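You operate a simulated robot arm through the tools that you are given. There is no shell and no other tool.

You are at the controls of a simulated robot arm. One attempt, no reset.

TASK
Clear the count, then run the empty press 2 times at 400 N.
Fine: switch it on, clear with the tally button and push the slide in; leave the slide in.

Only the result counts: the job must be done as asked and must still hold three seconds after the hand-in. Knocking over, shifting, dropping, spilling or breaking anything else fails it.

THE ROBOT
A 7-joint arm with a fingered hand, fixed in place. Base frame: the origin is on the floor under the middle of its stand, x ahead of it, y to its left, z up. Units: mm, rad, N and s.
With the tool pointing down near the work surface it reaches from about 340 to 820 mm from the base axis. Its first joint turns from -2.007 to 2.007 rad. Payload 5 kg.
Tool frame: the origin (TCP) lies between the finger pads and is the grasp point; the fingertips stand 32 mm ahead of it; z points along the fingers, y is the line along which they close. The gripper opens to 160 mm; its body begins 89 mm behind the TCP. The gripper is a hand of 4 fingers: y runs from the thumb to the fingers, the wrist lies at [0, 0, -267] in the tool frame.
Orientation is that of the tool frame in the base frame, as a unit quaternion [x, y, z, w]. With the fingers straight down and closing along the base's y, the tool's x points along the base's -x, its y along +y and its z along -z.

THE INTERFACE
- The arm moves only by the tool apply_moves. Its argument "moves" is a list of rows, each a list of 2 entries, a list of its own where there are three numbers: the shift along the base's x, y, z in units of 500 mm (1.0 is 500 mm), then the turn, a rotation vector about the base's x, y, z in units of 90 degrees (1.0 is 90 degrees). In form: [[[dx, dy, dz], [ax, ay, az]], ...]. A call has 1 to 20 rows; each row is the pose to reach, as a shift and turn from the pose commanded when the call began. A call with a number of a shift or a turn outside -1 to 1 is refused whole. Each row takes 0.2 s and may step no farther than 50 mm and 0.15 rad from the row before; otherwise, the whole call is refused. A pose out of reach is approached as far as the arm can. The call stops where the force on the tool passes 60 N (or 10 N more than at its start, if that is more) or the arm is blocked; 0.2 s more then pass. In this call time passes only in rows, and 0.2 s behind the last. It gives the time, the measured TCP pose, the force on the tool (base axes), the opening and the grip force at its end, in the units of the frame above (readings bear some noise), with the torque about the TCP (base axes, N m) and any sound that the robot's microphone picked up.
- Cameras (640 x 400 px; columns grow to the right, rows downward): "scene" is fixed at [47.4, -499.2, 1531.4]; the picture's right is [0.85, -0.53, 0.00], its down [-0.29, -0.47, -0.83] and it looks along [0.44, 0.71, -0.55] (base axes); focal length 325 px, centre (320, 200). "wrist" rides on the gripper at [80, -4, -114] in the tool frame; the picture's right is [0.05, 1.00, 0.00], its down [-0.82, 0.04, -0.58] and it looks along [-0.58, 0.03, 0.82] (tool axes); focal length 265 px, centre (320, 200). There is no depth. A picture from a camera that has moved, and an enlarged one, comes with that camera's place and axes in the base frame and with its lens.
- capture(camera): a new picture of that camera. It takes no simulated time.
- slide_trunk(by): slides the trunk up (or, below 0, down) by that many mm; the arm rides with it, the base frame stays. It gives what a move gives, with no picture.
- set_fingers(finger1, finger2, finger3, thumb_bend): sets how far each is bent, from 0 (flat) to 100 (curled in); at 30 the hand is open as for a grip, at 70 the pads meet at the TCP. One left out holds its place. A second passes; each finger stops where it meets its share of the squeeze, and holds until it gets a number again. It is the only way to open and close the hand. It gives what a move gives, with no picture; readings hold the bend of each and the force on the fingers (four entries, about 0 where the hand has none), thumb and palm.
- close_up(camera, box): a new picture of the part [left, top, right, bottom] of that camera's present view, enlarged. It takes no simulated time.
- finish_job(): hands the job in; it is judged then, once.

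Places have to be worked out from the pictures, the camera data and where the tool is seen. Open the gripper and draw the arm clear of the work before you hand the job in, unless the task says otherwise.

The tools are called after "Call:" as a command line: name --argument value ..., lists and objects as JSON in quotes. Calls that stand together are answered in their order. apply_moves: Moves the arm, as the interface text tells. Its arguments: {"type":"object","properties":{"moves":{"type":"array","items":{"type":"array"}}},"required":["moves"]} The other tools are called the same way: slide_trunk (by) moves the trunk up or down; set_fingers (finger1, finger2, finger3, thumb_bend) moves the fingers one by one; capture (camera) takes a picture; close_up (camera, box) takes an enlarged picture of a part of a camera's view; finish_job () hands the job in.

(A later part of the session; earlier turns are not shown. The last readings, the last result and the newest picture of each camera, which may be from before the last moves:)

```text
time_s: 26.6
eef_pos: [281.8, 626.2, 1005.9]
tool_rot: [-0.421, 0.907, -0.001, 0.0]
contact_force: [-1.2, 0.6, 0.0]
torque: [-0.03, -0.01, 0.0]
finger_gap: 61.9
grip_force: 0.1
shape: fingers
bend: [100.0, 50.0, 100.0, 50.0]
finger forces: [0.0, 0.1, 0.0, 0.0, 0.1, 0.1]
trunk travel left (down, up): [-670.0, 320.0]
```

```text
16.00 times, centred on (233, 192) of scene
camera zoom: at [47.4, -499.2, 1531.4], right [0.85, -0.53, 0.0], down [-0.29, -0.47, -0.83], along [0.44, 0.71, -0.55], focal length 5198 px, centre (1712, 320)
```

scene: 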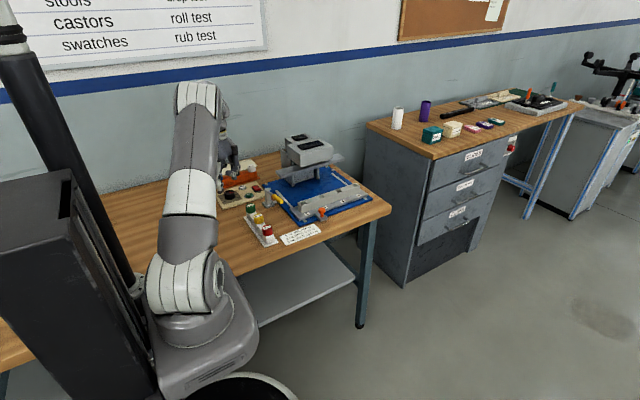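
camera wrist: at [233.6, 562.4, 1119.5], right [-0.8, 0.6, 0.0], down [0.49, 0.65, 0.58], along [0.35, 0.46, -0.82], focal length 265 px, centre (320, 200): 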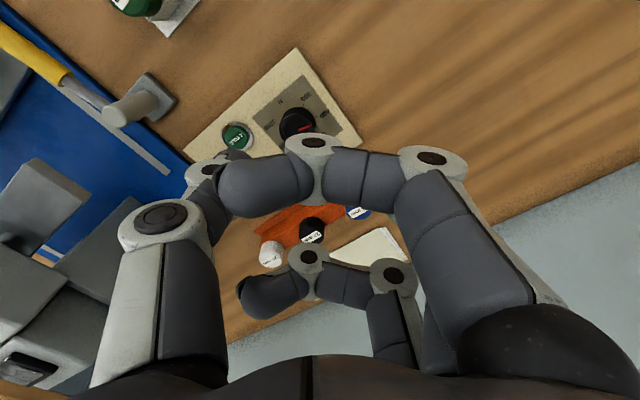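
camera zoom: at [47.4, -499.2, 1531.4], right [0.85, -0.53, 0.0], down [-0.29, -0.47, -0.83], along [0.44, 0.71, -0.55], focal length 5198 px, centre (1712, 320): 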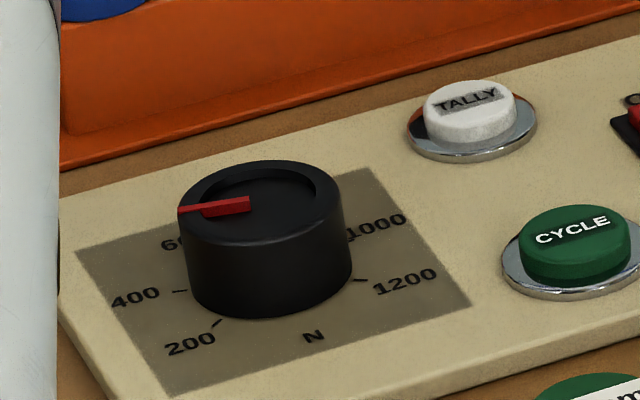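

The pointer is at about -72°, with the 400 tick at -75° measured the same way; the display should show the setting once it's on. I'll reshape to the finger-1 poker and yaw to -90°, which keeps the hand clear of the lever and racks.

Call:
set_fingers --finger1 45 --finger2 100 --finger3 100 --thumb_bend 80

Call:
apply_moves --moves '[[[0.015, -0.005, 0], [0, 0, -0.09]], [[0.03, -0.01, 0], [0, 0, -0.18]], [[0.045, -0.015, 0], [0, 0, -0.27]], [[0.06, -0.02, 0], [0, 0, -0.36]], [[0.075, -0.025, 0], [0, 0, -0.45]], [[0.09, -0.03, 0], [0, 0, -0.54]], [[0.105, -0.035, 0], [0, 0, -0.63]], [[0.12, -0.04, 0], [0, 0, -0.72]], [[0.135, -0.05, 0], [0, 0, -0.81]], [[0.15, -0.06, 0], [0, 0, -0.9]], [[0.165, -0.066, 0], [0, 0, -0.98]]]'

Call:
apply_moves --moves '[[[0, 0, 0], [0, 0, -0.095]], [[0, 0, 0], [0, 0, -0.19]], [[0, 0, 0], [0, 0, -0.285]], [[0, 0, 0], [0, 0, -0.38]], [[0, 0, 0], [0, 0, -0.475]], [[0, 0, 0], [0, 0, -0.57]]]'

Call:
capture --camera "wrist"

Call:
capture --camera "scene"

```text
time_s: 27.6
eef_pos: [283.6, 625.6, 1005.0]
tool_rot: [-0.421, 0.907, 0.0, 0.0]
contact_force: [-0.8, 0.7, -0.9]
torque: [0.0, -0.01, -0.01]
finger_gap: 58.2
grip_force: 0.1
shape: fingers
bend: [45.0, 77.0, 100.0, 75.0]
finger forces: [0.1, 0.1, 0.0, 0.1, 0.0, 0.0]
trunk travel left (down, up): [-670.0, 320.0]
```

```text
time_s: 30.0
eef_pos: [364.2, 592.0, 1002.6]
tool_rot: [0.329, 0.944, 0.0, -0.002]
contact_force: [-0.4, -0.7, -0.1]
torque: [0.0, -0.03, 0.02]
finger_gap: 57.9
grip_force: 0.0
shape: fingers
bend: [45.0, 77.0, 100.0, 76.0]
finger forces: [0.1, 0.1, 0.0, 0.0, 0.0, 0.0]
trunk travel left (down, up): [-670.0, 320.0]
```

```text
time_s: 31.4
eef_pos: [363.7, 593.7, 1003.3]
tool_rot: [0.705, 0.709, 0.0, 0.0]
contact_force: [-0.6, 0.6, 0.3]
torque: [-0.01, 0.01, 0.03]
finger_gap: 57.9
grip_force: 0.1
shape: fingers
bend: [45.0, 77.0, 100.0, 76.0]
finger forces: [0.0, 0.0, 0.0, 0.0, 0.0, 0.0]
trunk travel left (down, up): [-670.0, 320.0]
```

```text
taken
camera wrist: at [359.0, 674.6, 1117.1], right [1.0, 0.06, 0.0], down [0.05, -0.81, 0.58], along [0.03, -0.58, -0.82], focal length 265 px, centre (320, 200)
```

wrist: 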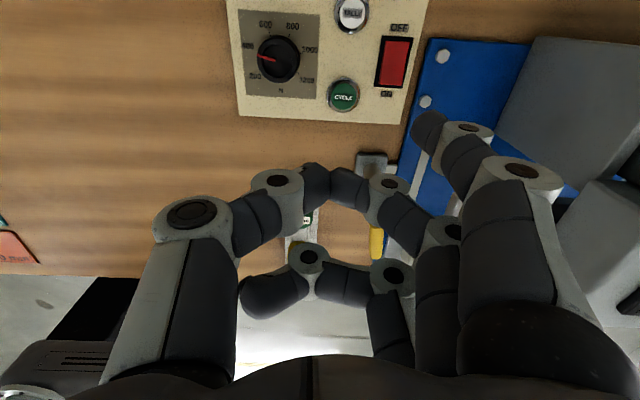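

```text
taken
```

scene: 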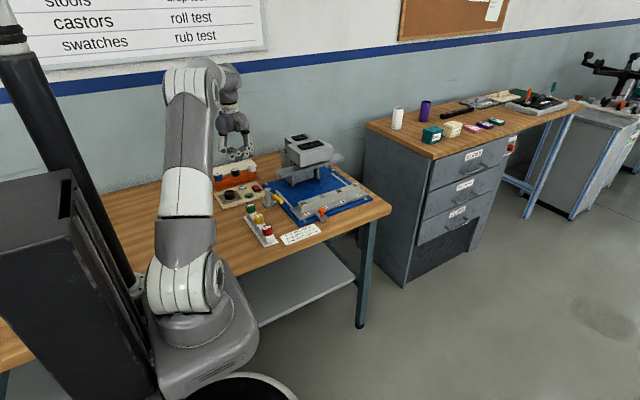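

Finger 2 and the thumb met before curling fully. I'll open the thumb, curl finger 2, then curl the thumb, and zoom on the panel from this angle.

Call:
set_fingers --finger2 100 --thumb_bend 30

Call:
set_fingers --finger2 100 --thumb_bend 100

Call:
close_up --camera "wrist" --box '[230, 0, 430, 130]'

Call:
capture --camera "wrist"

Call:
close_up --camera "scene" --box '[190, 90, 290, 220]'

```text
time_s: 32.4
eef_pos: [363.8, 594.3, 1004.4]
tool_rot: [0.705, 0.709, 0.001, 0.0]
contact_force: [-0.5, 0.0, 0.3]
torque: [-0.02, 0.0, 0.0]
finger_gap: 140.1
grip_force: 0.1
shape: fingers
bend: [45.0, 100.0, 100.0, 30.0]
finger forces: [0.0, 0.0, 0.1, 0.1, 0.0, 0.0]
trunk travel left (down, up): [-670.0, 320.0]
```

```text
time_s: 33.4
eef_pos: [363.2, 593.9, 1003.7]
tool_rot: [0.705, 0.709, 0.0, 0.0]
contact_force: [-0.5, -0.4, 0.6]
torque: [-0.02, -0.03, -0.03]
finger_gap: 51.3
grip_force: 0.1
shape: fingers
bend: [45.0, 100.0, 100.0, 84.0]
finger forces: [0.0, 0.0, 0.1, 0.0, 0.0, 0.1]
trunk travel left (down, up): [-670.0, 320.0]
```

```text
3.08 times, centred on (330, 65) of wrist
camera zoom: at [358.9, 674.6, 1117.0], right [1.0, 0.06, 0.0], down [0.05, -0.81, 0.58], along [0.03, -0.58, -0.82], focal length 817 px, centre (289, 615)
```

zoom: 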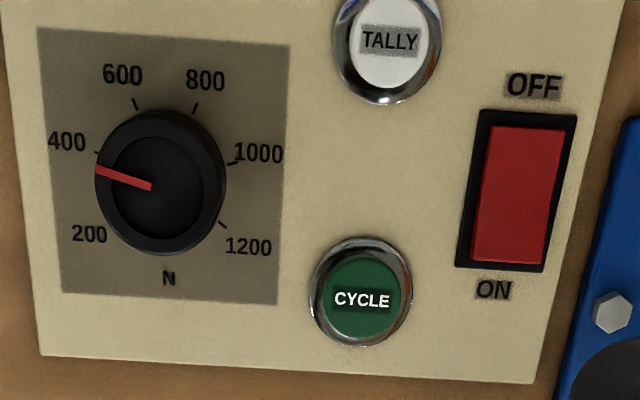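

```text
taken
camera wrist: at [358.9, 674.6, 1117.0], right [1.0, 0.06, 0.0], down [0.05, -0.81, 0.58], along [0.03, -0.58, -0.82], focal length 265 px, centre (320, 200)
```

wrist: 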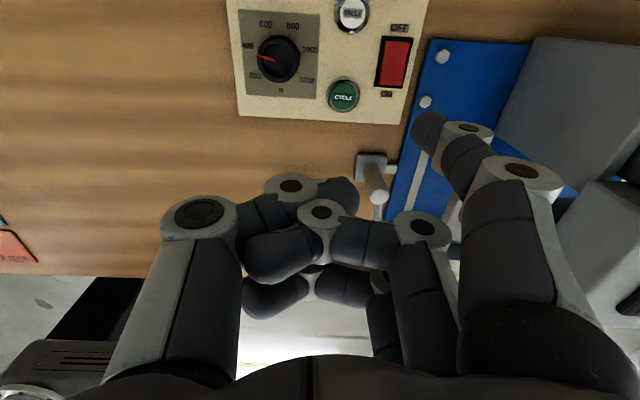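

```text
3.08 times, centred on (240, 155) of scene
camera zoom: at [47.4, -499.2, 1531.4], right [0.85, -0.53, 0.0], down [-0.29, -0.47, -0.83], along [0.44, 0.71, -0.55], focal length 1000 px, centre (566, 338)
```

zoom: 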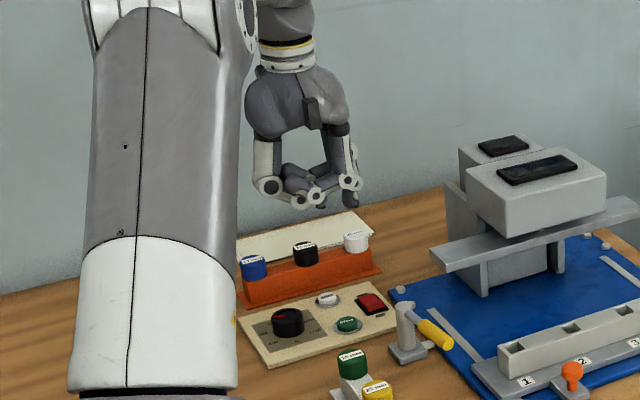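

The dial reads 400 with the pointer on its tick. I'll zoom on the finger-1 tip in both cameras to pin down the poker offset.

Call:
close_up --camera "wrist" --box '[390, 90, 550, 190]'

Call:
close_up --camera "scene" --box '[260, 130, 320, 170]'

```text
4.00 times, centred on (470, 140) of wrist
camera zoom: at [358.9, 674.6, 1117.0], right [1.0, 0.06, 0.0], down [0.05, -0.81, 0.58], along [0.03, -0.58, -0.82], focal length 1062 px, centre (-280, 440)
```

zoom: 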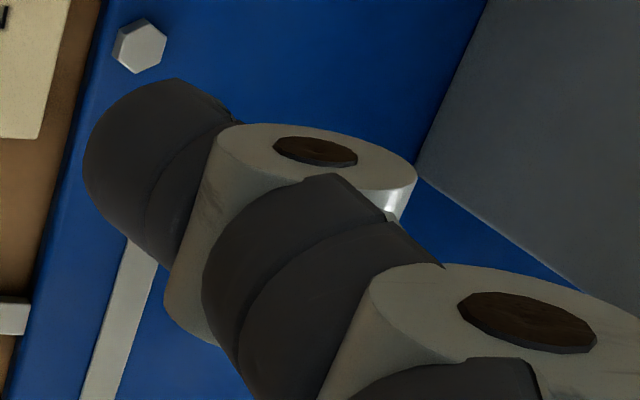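

```text
10.00 times, centred on (290, 150) of scene
camera zoom: at [47.4, -499.2, 1531.4], right [0.85, -0.53, 0.0], down [-0.29, -0.47, -0.83], along [0.44, 0.71, -0.55], focal length 3248 px, centre (620, 700)
```

zoom: 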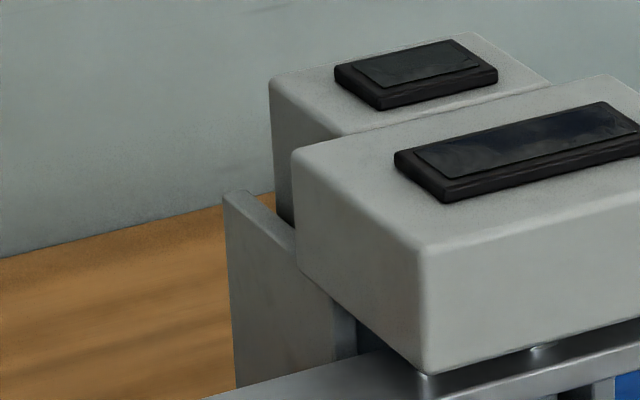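

Call:
close_up --camera "scene" --box '[230, 125, 290, 165]'

```text
10.00 times, centred on (260, 145) of scene
camera zoom: at [47.4, -499.2, 1531.4], right [0.85, -0.53, 0.0], down [-0.29, -0.47, -0.83], along [0.44, 0.71, -0.55], focal length 3248 px, centre (920, 750)
```

zoom: 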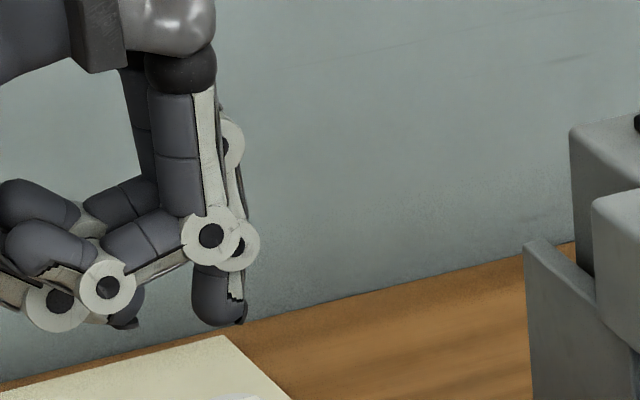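

The poker tip comes out about 54 mm along tool y, 29 mm along tool x and 29 mm below the TCP. For the ON half of the rocker at (433, 621) the TCP goes to about (379, 592). I'll descend to roughly 15 mm above it first.

Call:
apply_moves --moves '[[[0.015, -0.002, -0.03], [0, 0, 0]], [[0.031, -0.004, -0.1], [0, 0, 0]], [[0.031, -0.004, -0.18], [0, 0, 0]], [[0.031, -0.004, -0.23], [0, 0, 0]], [[0.031, -0.004, -0.26], [0, 0, 0]]]'

Call:
close_up --camera "wrist" --box '[340, 30, 560, 170]'

Call:
close_up --camera "scene" --box '[230, 165, 290, 205]'

```text
time_s: 34.6
eef_pos: [379.0, 592.3, 874.2]
tool_rot: [0.704, 0.71, 0.001, 0.0]
contact_force: [-0.2, -0.3, 1.0]
torque: [-0.02, -0.01, -0.02]
finger_gap: 51.3
grip_force: 0.0
shape: fingers
bend: [45.0, 100.0, 100.0, 84.0]
finger forces: [0.0, 0.0, 0.1, 0.1, 0.0, 0.0]
trunk travel left (down, up): [-670.0, 320.0]
```

```text
2.86 times, centred on (450, 100) of wrist
camera zoom: at [374.3, 672.7, 986.8], right [1.0, 0.06, 0.0], down [0.05, -0.81, 0.58], along [0.03, -0.58, -0.82], focal length 758 px, centre (-51, 486)
```

zoom: 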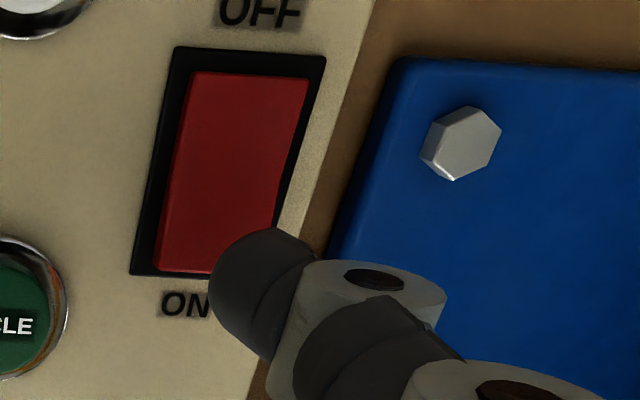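

```text
10.00 times, centred on (260, 185) of scene
camera zoom: at [47.4, -499.2, 1531.4], right [0.85, -0.53, 0.0], down [-0.29, -0.47, -0.83], along [0.44, 0.71, -0.55], focal length 3248 px, centre (920, 350)
```

zoom: 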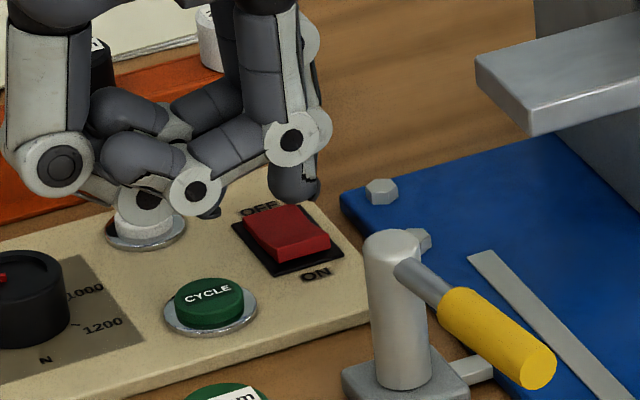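

The tip sits over the rocker slightly toward its middle. I'll shift 6 mm toward ON (-y) and +2.5 mm in x, then descend gently.

Call:
apply_moves --moves '[[[0.005, -0.012, 0], [0, 0, 0]], [[0.005, -0.012, -0.012], [0, 0, 0]], [[0.005, -0.012, -0.022], [0, 0, 0]]]'

Call:
close_up --camera "wrist" --box '[340, 30, 560, 170]'

Call:
close_up --camera "scene" --box '[230, 165, 290, 205]'

```text
time_s: 35.4
eef_pos: [381.2, 585.6, 862.6]
tool_rot: [0.704, 0.71, -0.001, 0.001]
contact_force: [0.1, -0.6, -0.4]
torque: [0.0, -0.05, 0.01]
finger_gap: 51.3
grip_force: 0.0
shape: fingers
bend: [45.0, 100.0, 100.0, 84.0]
finger forces: [0.0, 0.1, 0.0, 0.0, 0.0, 0.0]
trunk travel left (down, up): [-670.0, 320.0]
```

```text
2.86 times, centred on (450, 100) of wrist
camera zoom: at [376.8, 666.7, 976.1], right [1.0, 0.06, 0.0], down [0.05, -0.81, 0.58], along [0.03, -0.58, -0.82], focal length 758 px, centre (-51, 486)
```

zoom: 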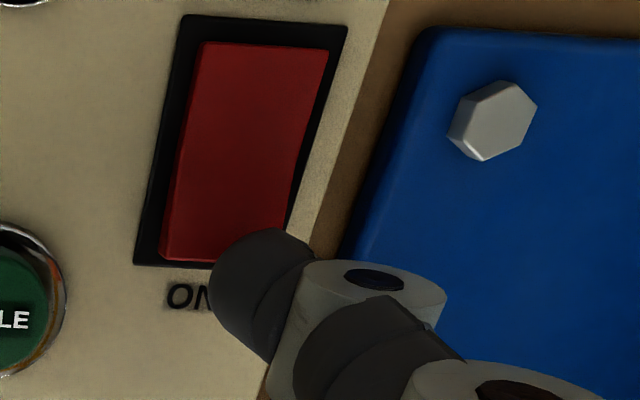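

```text
10.00 times, centred on (260, 185) of scene
camera zoom: at [47.4, -499.2, 1531.4], right [0.85, -0.53, 0.0], down [-0.29, -0.47, -0.83], along [0.44, 0.71, -0.55], focal length 3248 px, centre (920, 350)
```

zoom: 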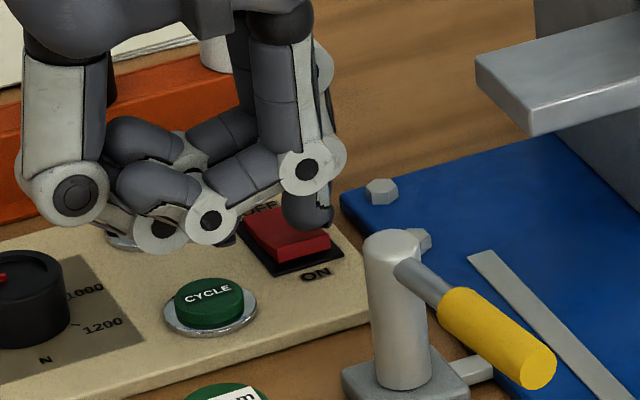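

The tip is right over the ON end. I'll descend in small steps until it presses.

Call:
apply_moves --moves '[[[0, 0, -0.006], [0, 0, 0]], [[0, 0, -0.012], [0, 0, 0]], [[0, 0, -0.018], [0, 0, 0]], [[0, 0, -0.022], [0, 0, 0]]]'

Call:
close_up --camera "scene" --box '[230, 165, 290, 205]'

```text
time_s: 36.4
eef_pos: [382.2, 584.6, 853.6]
tool_rot: [0.705, 0.71, 0.003, 0.0]
contact_force: [-2.2, -3.8, 14.9]
torque: [0.45, -0.94, -0.15]
finger_gap: 51.3
grip_force: 8.2
shape: fingers
bend: [46.0, 100.0, 100.0, 84.0]
finger forces: [15.9, 0.0, 0.0, 0.0, 0.0, 0.0]
trunk travel left (down, up): [-670.0, 320.0]
```

```text
10.00 times, centred on (260, 185) of scene
camera zoom: at [47.4, -499.2, 1531.4], right [0.85, -0.53, 0.0], down [-0.29, -0.47, -0.83], along [0.44, 0.71, -0.55], focal length 3248 px, centre (920, 350)
```

zoom: 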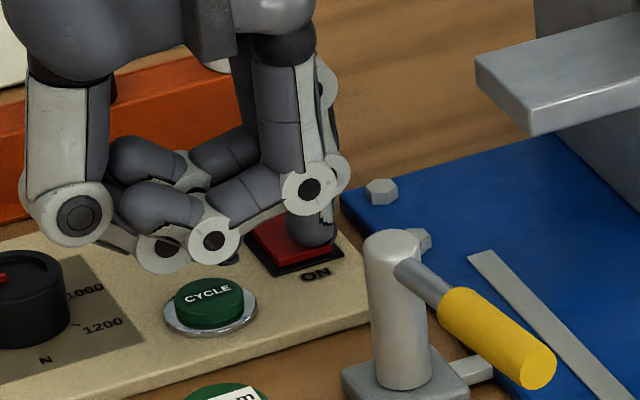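

Contact at about 15 N. I'll check the display and rocker before pressing harder.

Call:
close_up --camera "scene" --box '[275, 125, 335, 165]'

Call:
close_up --camera "wrist" --box '[360, 20, 480, 130]'

```text
10.00 times, centred on (305, 145) of scene
camera zoom: at [47.4, -499.2, 1531.4], right [0.85, -0.53, 0.0], down [-0.29, -0.47, -0.83], along [0.44, 0.71, -0.55], focal length 3248 px, centre (470, 750)
```

zoom: 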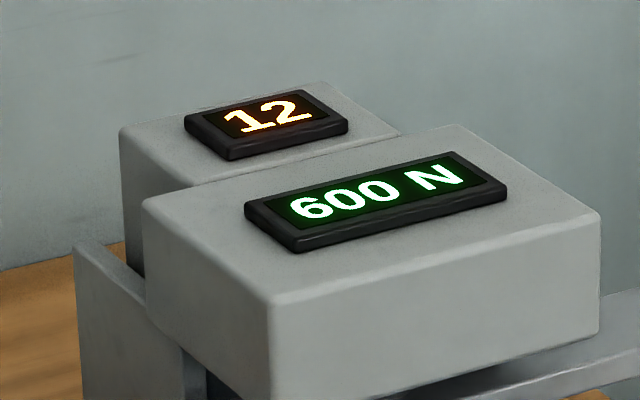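

```text
3.64 times, centred on (420, 75) of wrist
camera zoom: at [376.5, 666.1, 967.6], right [1.0, 0.06, 0.0], down [0.05, -0.82, 0.57], along [0.04, -0.57, -0.82], focal length 965 px, centre (-44, 654)
```

zoom: 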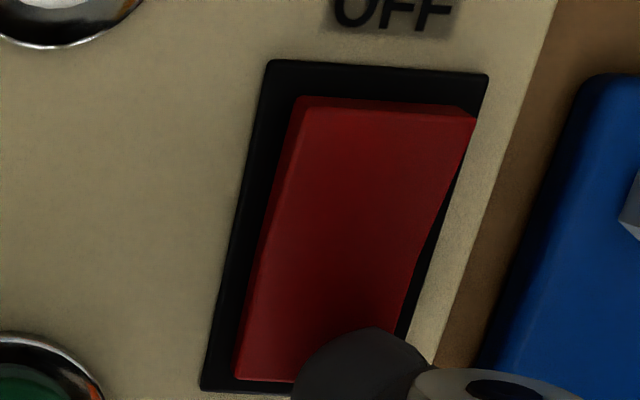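

The press is on: count 12, display 600 N. The dial points at 400, so that may be the last run's force or a different dial setting. I'll lift off and re-inspect both.

Call:
apply_moves --moves '[[[0, 0, 0.02], [0, 0, 0]], [[0, 0, 0.06], [0, 0, 0]], [[-0.02, 0, 0.14], [0, 0, 0]], [[-0.04, 0, 0.22], [0, 0, 0]]]'

Call:
close_up --camera "wrist" --box '[200, 0, 440, 150]'

Call:
close_up --camera "scene" --box '[275, 125, 335, 165]'

Call:
close_up --camera "scene" --box '[210, 170, 280, 215]'

```text
time_s: 37.4
eef_pos: [363.0, 584.5, 961.1]
tool_rot: [0.703, 0.711, 0.0, 0.001]
contact_force: [-0.3, -0.3, 0.5]
torque: [-0.02, -0.02, -0.02]
finger_gap: 51.7
grip_force: 0.0
shape: fingers
bend: [45.0, 100.0, 100.0, 85.0]
finger forces: [0.0, 0.1, 0.0, 0.0, 0.0, 0.1]
trunk travel left (down, up): [-670.0, 320.0]
```

```text
2.67 times, centred on (320, 75) of wrist
camera zoom: at [357.2, 665.6, 1073.6], right [1.0, 0.06, 0.0], down [0.05, -0.81, 0.58], along [0.03, -0.58, -0.82], focal length 708 px, centre (320, 533)
```

zoom: 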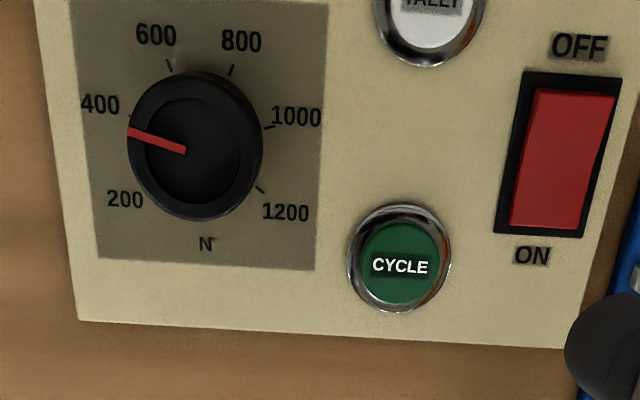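

```text
10.00 times, centred on (305, 145) of scene
camera zoom: at [47.4, -499.2, 1531.4], right [0.85, -0.53, 0.0], down [-0.29, -0.47, -0.83], along [0.44, 0.71, -0.55], focal length 3248 px, centre (470, 750)
```

zoom: 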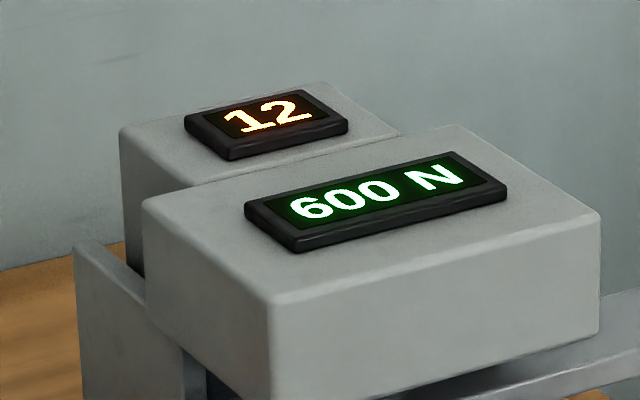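

```text
8.89 times, centred on (245, 192) of scene
camera zoom: at [47.4, -499.2, 1531.4], right [0.85, -0.53, 0.0], down [-0.29, -0.47, -0.83], along [0.44, 0.71, -0.55], focal length 2888 px, centre (987, 267)
```

zoom: 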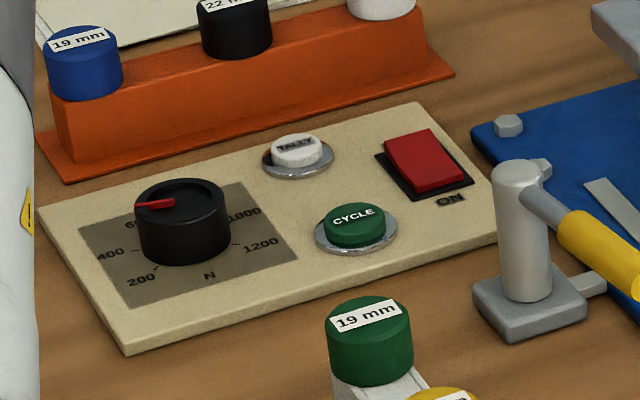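

The dial clearly points at 400, yet the display says 600 N. I need to know whether that display tracks the dial, so I'll go back to the knob, re-grip it and turn it while watching the display.

Call:
set_fingers --finger1 100 --finger2 50 --finger3 100 --thumb_bend 50

Call:
apply_moves --moves '[[[-0.01, 0.013, 0], [0, 0, 0.09]], [[-0.02, 0.026, 0], [0, 0, 0.18]], [[-0.03, 0.039, 0], [0, 0, 0.27]], [[-0.04, 0.052, 0], [0, 0, 0.36]], [[-0.05, 0.065, 0], [0, 0, 0.45]], [[-0.06, 0.078, 0], [0, 0, 0.54]], [[-0.07, 0.091, 0], [0, 0, 0.63]], [[-0.081, 0.102, 0], [0, 0, 0.7]]]'

Call:
apply_moves --moves '[[[0, 0, -0.08], [0, 0, 0]], [[0, 0, -0.14], [0, 0, 0]], [[0, 0, -0.18], [0, 0, 0]]]'

Call:
close_up --camera "scene" --box '[210, 165, 270, 215]'

Call:
capture --camera "wrist"

```text
time_s: 38.4
eef_pos: [364.0, 585.2, 959.7]
tool_rot: [0.705, 0.709, 0.0, 0.0]
contact_force: [-0.4, -0.3, 1.1]
torque: [-0.02, -0.02, -0.03]
finger_gap: 61.9
grip_force: 0.1
shape: fingers
bend: [100.0, 50.0, 100.0, 50.0]
finger forces: [0.0, 0.0, 0.1, 0.0, 0.0, 0.0]
trunk travel left (down, up): [-670.0, 320.0]
```

```text
time_s: 40.2
eef_pos: [321.0, 638.3, 961.5]
tool_rot: [0.229, 0.973, 0.0, -0.001]
contact_force: [0.8, -0.1, 0.1]
torque: [-0.01, -0.01, 0.02]
finger_gap: 61.9
grip_force: 0.1
shape: fingers
bend: [100.0, 50.0, 100.0, 50.0]
finger forces: [0.0, 0.1, 0.0, 0.1, 0.1, 0.0]
trunk travel left (down, up): [-670.0, 320.0]
```

```text
time_s: 41.0
eef_pos: [322.4, 635.9, 870.4]
tool_rot: [0.23, 0.973, -0.002, -0.001]
contact_force: [0.2, 0.1, 0.8]
torque: [-0.01, -0.01, 0.0]
finger_gap: 62.1
grip_force: 0.0
shape: fingers
bend: [100.0, 50.0, 100.0, 50.0]
finger forces: [0.1, 0.1, 0.0, 0.0, 0.1, 0.2]
trunk travel left (down, up): [-670.0, 320.0]
```

```text
8.00 times, centred on (240, 190) of scene
camera zoom: at [47.4, -499.2, 1531.4], right [0.85, -0.53, 0.0], down [-0.29, -0.47, -0.83], along [0.44, 0.71, -0.55], focal length 2599 px, centre (960, 280)
```

zoom: 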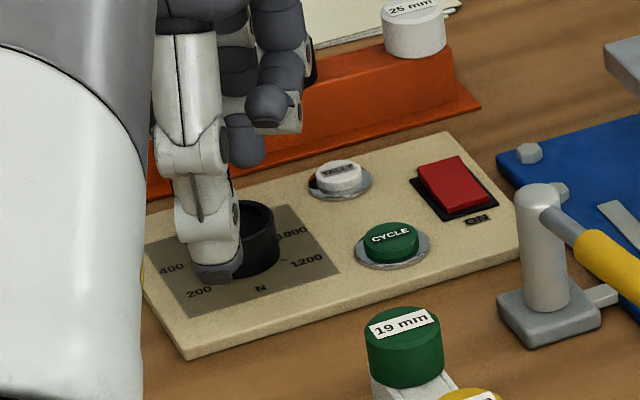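

```text
taken
camera wrist: at [248.7, 669.7, 983.8], right [0.4, 0.92, 0.0], down [0.75, -0.33, 0.58], along [0.53, -0.23, -0.82], focal length 265 px, centre (320, 200)
```

wrist: 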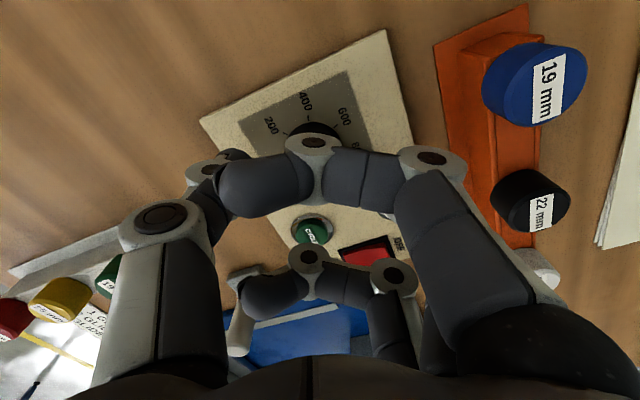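

The thumb and finger straddle the knob at yaw -27°. I'll descend the last 17 mm and grip.

Call:
apply_moves --moves '[[[0, 0, -0.012], [0, 0, 0]], [[0, 0, -0.024], [0, 0, 0]], [[0, 0, -0.034], [0, 0, 0]]]'

Call:
set_fingers --finger2 74 --thumb_bend 63

Call:
apply_moves --moves '[[[0, 0, 0], [0, 0, 0.07]], [[0, 0, 0], [0, 0, 0.14]], [[0, 0, 0], [0, 0, 0.21]], [[0, 0, 0], [0, 0, 0.28]]]'

Call:
close_up --camera "scene" --box '[275, 125, 335, 165]'

Call:
close_up --camera "scene" --box '[210, 165, 270, 215]'

```text
time_s: 41.8
eef_pos: [321.7, 637.1, 853.4]
tool_rot: [0.229, 0.973, 0.0, 0.0]
contact_force: [0.1, 0.1, 0.9]
torque: [-0.01, 0.01, 0.01]
finger_gap: 61.8
grip_force: 0.0
shape: fingers
bend: [100.0, 50.0, 100.0, 50.0]
finger forces: [0.0, 0.1, 0.0, 0.1, 0.0, 0.0]
trunk travel left (down, up): [-670.0, 320.0]
```

```text
time_s: 42.8
eef_pos: [320.9, 637.9, 853.3]
tool_rot: [0.23, 0.973, -0.001, 0.0]
contact_force: [0.5, 1.3, -3.9]
torque: [-0.01, 0.01, -0.02]
finger_gap: 55.8
grip_force: 7.6
shape: fingers
bend: [100.0, 64.0, 100.0, 61.0]
finger forces: [0.0, 8.1, 0.0, 0.0, 7.6, 0.1]
trunk travel left (down, up): [-670.0, 320.0]
```

```text
time_s: 43.8
eef_pos: [320.1, 638.3, 853.6]
tool_rot: [0.01, 1.0, -0.001, 0.0]
contact_force: [-5.3, -0.3, -5.2]
torque: [-0.06, 0.18, -0.07]
finger_gap: 56.0
grip_force: 8.2
shape: fingers
bend: [100.0, 64.0, 100.0, 61.0]
finger forces: [0.0, 7.6, 0.1, 0.0, 8.1, 0.1]
trunk travel left (down, up): [-670.0, 320.0]
```

```text
10.00 times, centred on (305, 145) of scene
camera zoom: at [47.4, -499.2, 1531.4], right [0.85, -0.53, 0.0], down [-0.29, -0.47, -0.83], along [0.44, 0.71, -0.55], focal length 3248 px, centre (470, 750)
```

zoom: 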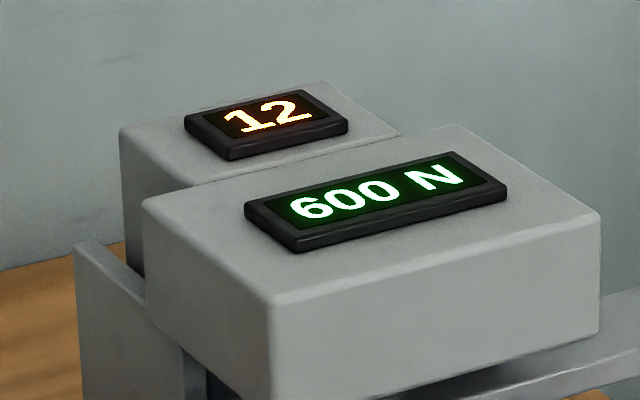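

```text
8.00 times, centred on (240, 190) of scene
camera zoom: at [47.4, -499.2, 1531.4], right [0.85, -0.53, 0.0], down [-0.29, -0.47, -0.83], along [0.44, 0.71, -0.55], focal length 2599 px, centre (960, 280)
```

zoom: 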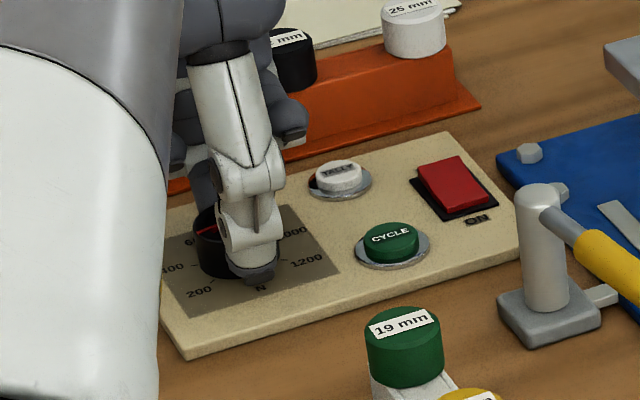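

About 20° of turn and still 600 N. I'll continue another 28°, toward the 200 mark.

Call:
apply_moves --moves '[[[0, 0, 0], [0, 0, 0.08]], [[0, 0, 0], [0, 0, 0.16]], [[0, 0, 0], [0, 0, 0.24]], [[0, 0, 0], [0, 0, 0.31]]]'

Call:
close_up --camera "scene" --box '[275, 125, 335, 165]'

Call:
close_up --camera "scene" --box '[210, 165, 270, 215]'

```text
time_s: 44.8
eef_pos: [320.7, 638.0, 854.4]
tool_rot: [-0.231, 0.973, -0.001, 0.0]
contact_force: [-11.0, 0.3, -6.0]
torque: [-0.03, 0.21, -0.02]
finger_gap: 55.8
grip_force: 7.7
shape: fingers
bend: [100.0, 63.0, 100.0, 61.0]
finger forces: [0.0, 9.8, 0.1, 0.0, 5.7, 0.0]
trunk travel left (down, up): [-670.0, 320.0]
```

```text
10.00 times, centred on (305, 145) of scene
camera zoom: at [47.4, -499.2, 1531.4], right [0.85, -0.53, 0.0], down [-0.29, -0.47, -0.83], along [0.44, 0.71, -0.55], focal length 3248 px, centre (470, 750)
```

zoom: 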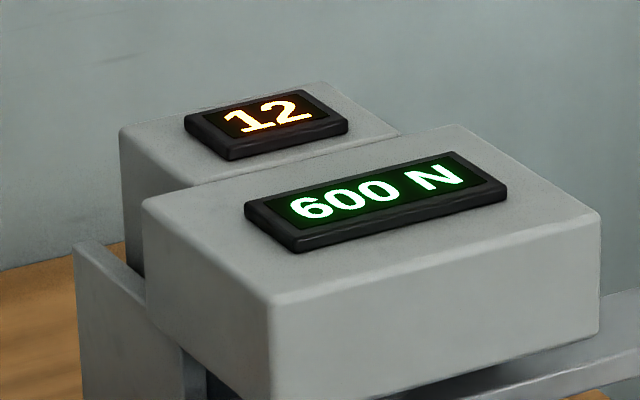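

```text
8.00 times, centred on (240, 190) of scene
camera zoom: at [47.4, -499.2, 1531.4], right [0.85, -0.53, 0.0], down [-0.29, -0.47, -0.83], along [0.44, 0.71, -0.55], focal length 2599 px, centre (960, 280)
```

zoom: 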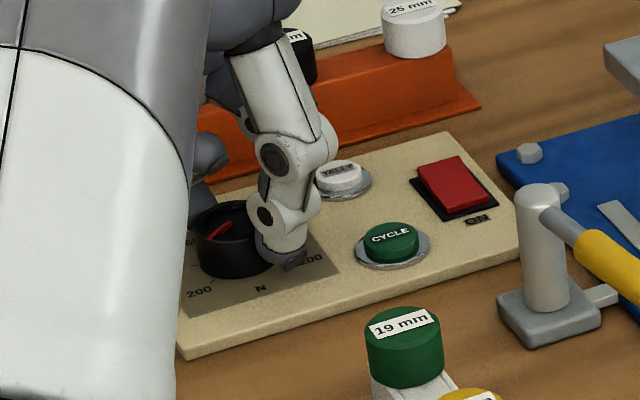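

The pointer is now nearer 200 and the display is unchanged. I'll turn about 16° more to sit on 200, to be sure.

Call:
apply_moves --moves '[[[0, 0, 0], [0, 0, 0.06]], [[0, 0, 0], [0, 0, 0.12]], [[0, 0, 0], [0, 0, 0.19]]]'

Call:
close_up --camera "scene" --box '[275, 125, 335, 165]'

Call:
close_up --camera "scene" --box '[210, 165, 270, 215]'

```text
time_s: 45.6
eef_pos: [322.5, 639.2, 854.0]
tool_rot: [-0.372, 0.928, 0.0, 0.001]
contact_force: [0.7, 11.0, -2.1]
torque: [0.25, -0.07, -0.27]
finger_gap: 55.0
grip_force: 8.8
shape: fingers
bend: [100.0, 63.0, 100.0, 62.0]
finger forces: [0.1, 13.9, 0.0, 0.1, 4.2, 0.0]
trunk travel left (down, up): [-670.0, 320.0]
```

```text
10.00 times, centred on (305, 145) of scene
camera zoom: at [47.4, -499.2, 1531.4], right [0.85, -0.53, 0.0], down [-0.29, -0.47, -0.83], along [0.44, 0.71, -0.55], focal length 3248 px, centre (470, 750)
```

zoom: 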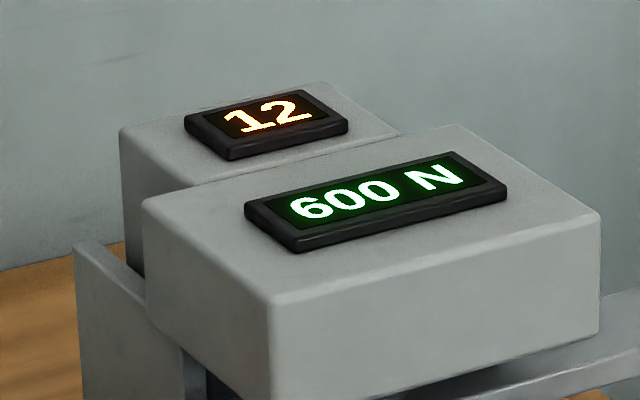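

```text
8.00 times, centred on (240, 190) of scene
camera zoom: at [47.4, -499.2, 1531.4], right [0.85, -0.53, 0.0], down [-0.29, -0.47, -0.83], along [0.44, 0.71, -0.55], focal length 2599 px, centre (960, 280)
```

zoom: 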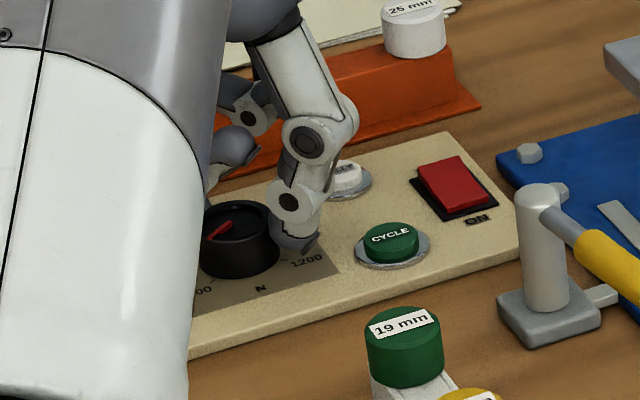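

There is resisting torque now, so the knob may be at its end stop. I'll zoom on the pointer before going back.

Call:
close_up --camera "scene" --box '[222, 182, 246, 202]'

Call:
capture --camera "wrist"

```text
16.00 times, centred on (234, 192) of scene
camera zoom: at [47.4, -499.2, 1531.4], right [0.85, -0.53, 0.0], down [-0.29, -0.47, -0.83], along [0.44, 0.71, -0.55], focal length 5198 px, centre (1696, 328)
```

zoom: 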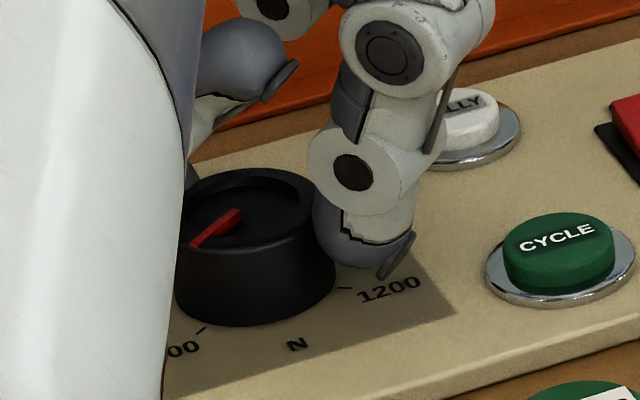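

```text
taken
camera wrist: at [267.7, 580.0, 968.0], right [-0.73, 0.69, 0.0], down [0.56, 0.59, 0.58], along [0.4, 0.42, -0.81], focal length 265 px, centre (320, 200)
```

wrist: 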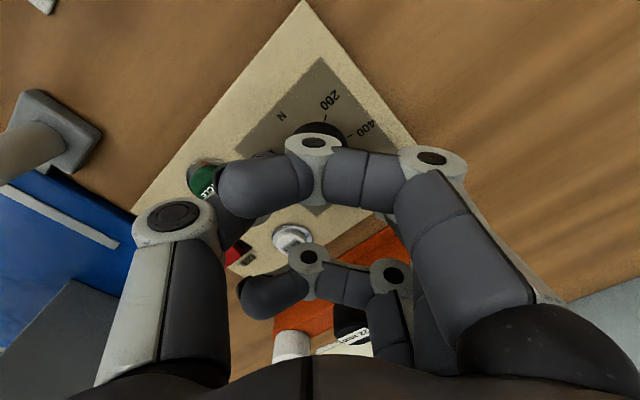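

The display doesn't follow the dial even at the 200 stop, so it most likely shows the last run's force. I'll turn the dial back clockwise to the 400 tick and compare with the earlier view.

Call:
apply_moves --moves '[[[0, 0, 0], [0, 0, -0.08]], [[0, 0, 0], [0, 0, -0.16]], [[0, 0, 0], [0, 0, -0.24]], [[0, 0, 0], [0, 0, -0.32]], [[0, 0, 0], [0, 0, -0.4]], [[0, 0, 0], [0, 0, -0.48]], [[0, 0, 0], [0, 0, -0.56]], [[0, 0, 0], [0, 0, -0.62]]]'

Call:
close_up --camera "scene" --box '[218, 180, 248, 205]'

Call:
close_up --camera "scene" --box '[275, 125, 335, 165]'

```text
time_s: 47.4
eef_pos: [323.2, 636.0, 853.8]
tool_rot: [0.107, 0.994, 0.0, 0.0]
contact_force: [18.4, -2.2, 1.9]
torque: [-0.09, -0.45, 0.04]
finger_gap: 55.5
grip_force: 10.2
shape: fingers
bend: [100.0, 64.0, 100.0, 61.0]
finger forces: [0.0, 11.1, 0.0, 0.0, 9.3, 0.1]
trunk travel left (down, up): [-670.0, 320.0]
```

```text
16.00 times, centred on (233, 192) of scene
camera zoom: at [47.4, -499.2, 1531.4], right [0.85, -0.53, 0.0], down [-0.29, -0.47, -0.83], along [0.44, 0.71, -0.55], focal length 5198 px, centre (1712, 320)
```

zoom: 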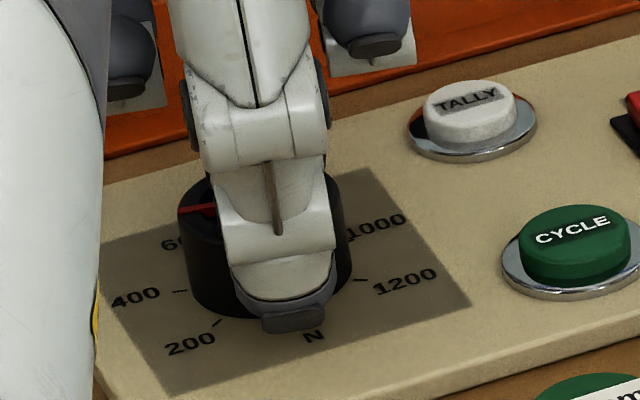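

```text
10.00 times, centred on (305, 145) of scene
camera zoom: at [47.4, -499.2, 1531.4], right [0.85, -0.53, 0.0], down [-0.29, -0.47, -0.83], along [0.44, 0.71, -0.55], focal length 3248 px, centre (470, 750)
```

zoom: 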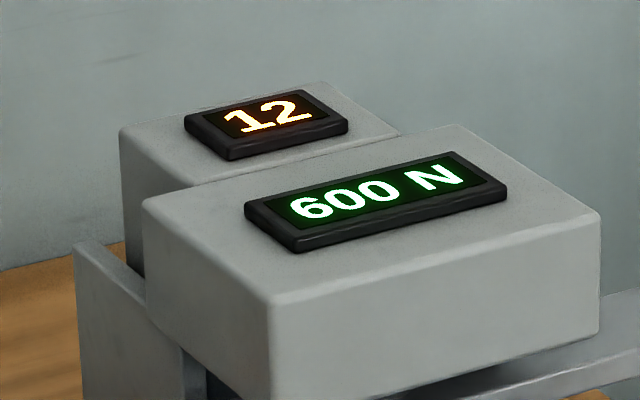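

The pointer tip is back where it was for 400. I'll release, lift and verify from above.

Call:
set_fingers --finger2 50 --thumb_bend 50

Call:
apply_moves --moves '[[[0, 0, 0.04], [0, 0, 0]], [[0, 0, 0.1], [0, 0, 0]], [[0, 0, 0.18], [0, 0, 0]], [[0.02, -0.02, 0.26], [0, 0, 0]], [[0.04, -0.05, 0.3], [0, 0, 0]]]'

Call:
close_up --camera "scene" --box '[218, 180, 248, 205]'

Call:
capture --camera "wrist"

```text
time_s: 48.4
eef_pos: [320.5, 636.8, 854.0]
tool_rot: [0.106, 0.994, 0.0, -0.001]
contact_force: [-0.5, -0.5, 1.0]
torque: [-0.05, 0.01, -0.01]
finger_gap: 61.7
grip_force: 0.1
shape: fingers
bend: [100.0, 50.0, 100.0, 50.0]
finger forces: [0.0, 0.1, 0.1, 0.0, 0.0, 0.0]
trunk travel left (down, up): [-670.0, 320.0]
```

```text
time_s: 49.6
eef_pos: [340.8, 613.5, 1004.4]
tool_rot: [0.105, 0.994, 0.0, 0.0]
contact_force: [0.3, -0.3, 0.1]
torque: [-0.01, -0.01, 0.01]
finger_gap: 61.8
grip_force: 0.2
shape: fingers
bend: [100.0, 50.0, 100.0, 50.0]
finger forces: [0.0, 0.0, 0.1, 0.1, 0.0, 0.0]
trunk travel left (down, up): [-670.0, 320.0]
```

```text
16.00 times, centred on (233, 192) of scene
camera zoom: at [47.4, -499.2, 1531.4], right [0.85, -0.53, 0.0], down [-0.29, -0.47, -0.83], along [0.44, 0.71, -0.55], focal length 5198 px, centre (1712, 320)
```

zoom: 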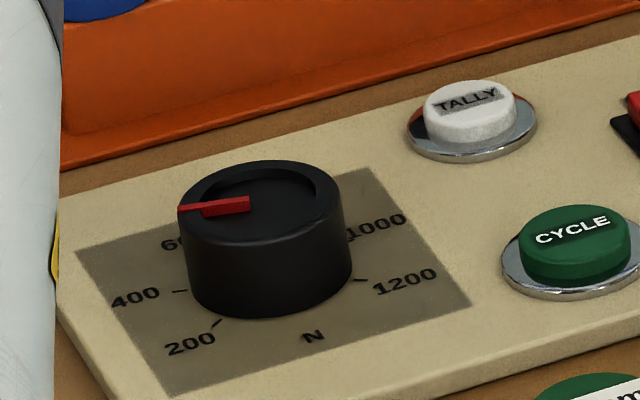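

```text
taken
camera wrist: at [261.5, 626.1, 1118.2], right [0.16, 0.99, 0.0], down [0.81, -0.13, 0.58], along [0.57, -0.09, -0.82], focal length 265 px, centre (320, 200)
```

wrist: 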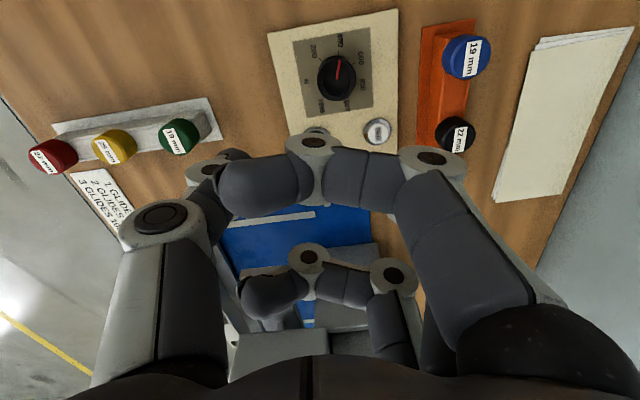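

Call:
close_up --camera "wrist" --box '[280, 20, 400, 120]'

Call:
close_up --camera "scene" --box '[275, 125, 335, 165]'

```text
4.00 times, centred on (340, 70) of wrist
camera zoom: at [261.5, 626.1, 1118.2], right [0.16, 0.99, 0.0], down [0.81, -0.13, 0.58], along [0.57, -0.09, -0.82], focal length 1062 px, centre (240, 720)
```

zoom: 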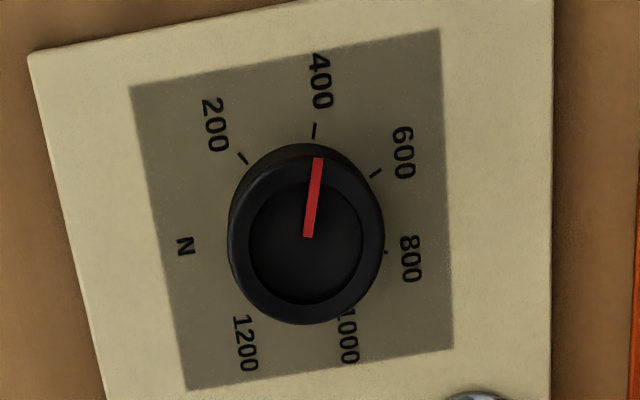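

```text
10.00 times, centred on (305, 145) of scene
camera zoom: at [47.4, -499.2, 1531.4], right [0.85, -0.53, 0.0], down [-0.29, -0.47, -0.83], along [0.44, 0.71, -0.55], focal length 3248 px, centre (470, 750)
```

zoom: 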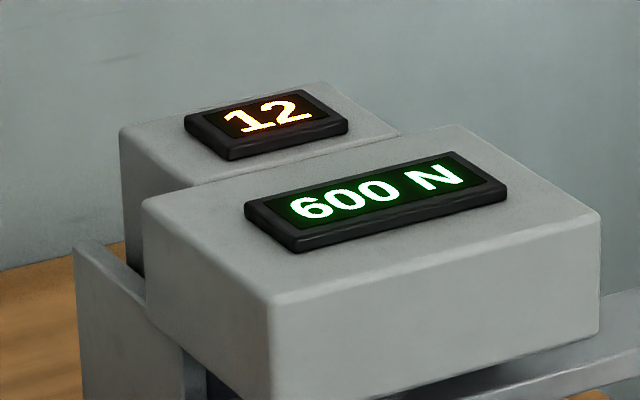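

The dial is squarely on 400. Now the TALLY button: I'll reshape to the finger-1 poker, yaw to -45° and hover over TALLY at about (387, 674).

Call:
set_fingers --finger1 45 --finger2 100 --finger3 100 --thumb_bend 30

Call:
set_fingers --thumb_bend 84

Call:
apply_moves --moves '[[[0.012, 0, -0.02], [0, 0, -0.075]], [[0.024, 0.002, -0.06], [0, 0, -0.15]], [[0.036, 0.003, -0.12], [0, 0, -0.225]], [[0.048, 0.004, -0.18], [0, 0, -0.3]], [[0.059, 0.005, -0.24], [0, 0, -0.367]], [[0.059, 0.005, -0.265], [0, 0, -0.367]]]'

Call:
capture --camera "wrist"

Call:
close_up --camera "scene" --box '[215, 165, 275, 205]'

```text
time_s: 50.6
eef_pos: [341.5, 613.1, 1005.2]
tool_rot: [0.106, 0.994, 0.0, 0.0]
contact_force: [0.5, 0.7, 0.4]
torque: [0.01, -0.03, -0.02]
finger_gap: 140.3
grip_force: 0.1
shape: fingers
bend: [45.0, 100.0, 100.0, 30.0]
finger forces: [0.0, 0.0, 0.1, 0.0, 0.1, 0.1]
trunk travel left (down, up): [-670.0, 320.0]
```

```text
time_s: 51.6
eef_pos: [341.2, 613.2, 1003.3]
tool_rot: [0.107, 0.994, 0.0, 0.0]
contact_force: [-0.5, -0.3, -0.4]
torque: [-0.02, 0.01, -0.01]
finger_gap: 53.1
grip_force: 0.0
shape: fingers
bend: [45.0, 100.0, 100.0, 80.0]
finger forces: [0.1, 0.0, 0.0, 0.0, 0.0, 0.0]
trunk travel left (down, up): [-670.0, 320.0]
```

```text
time_s: 53.0
eef_pos: [369.8, 614.9, 871.6]
tool_rot: [0.385, 0.923, 0.001, 0.001]
contact_force: [-0.5, 0.4, -0.2]
torque: [-0.03, 0.02, 0.0]
finger_gap: 53.2
grip_force: 0.0
shape: fingers
bend: [45.0, 100.0, 100.0, 80.0]
finger forces: [0.0, 0.1, 0.0, 0.0, 0.0, 0.1]
trunk travel left (down, up): [-670.0, 320.0]
```

```text
taken
camera wrist: at [311.2, 669.5, 985.3], right [0.67, 0.74, 0.0], down [0.6, -0.55, 0.58], along [0.43, -0.39, -0.82], focal length 265 px, centre (320, 200)
```

wrist: 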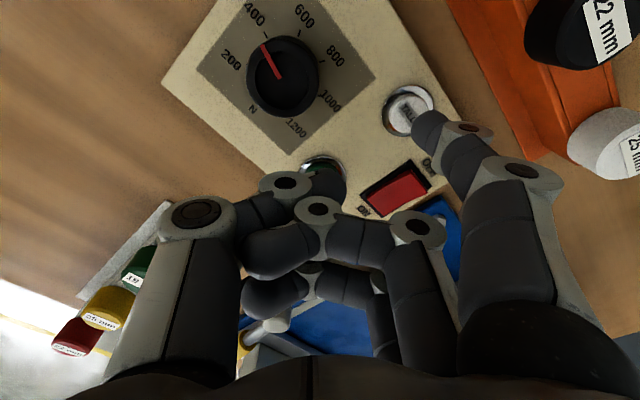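

```text
10.00 times, centred on (245, 185) of scene
camera zoom: at [47.4, -499.2, 1531.4], right [0.85, -0.53, 0.0], down [-0.29, -0.47, -0.83], along [0.44, 0.71, -0.55], focal length 3248 px, centre (1070, 350)
```

zoom: 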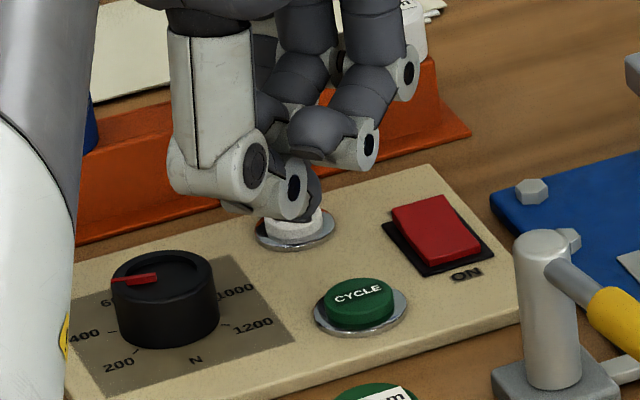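

Call:
close_up --camera "wrist" --box '[370, 70, 470, 140]'

```text
5.71 times, centred on (420, 105) of wrist
camera zoom: at [311.2, 669.5, 985.3], right [0.67, 0.74, 0.0], down [0.6, -0.55, 0.58], along [0.43, -0.39, -0.82], focal length 1517 px, centre (-251, 743)
```

zoom: 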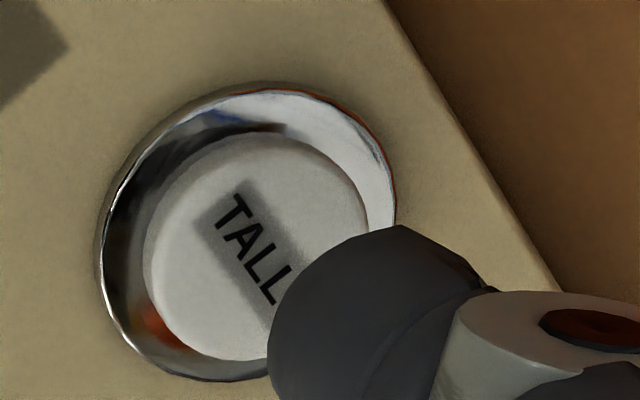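

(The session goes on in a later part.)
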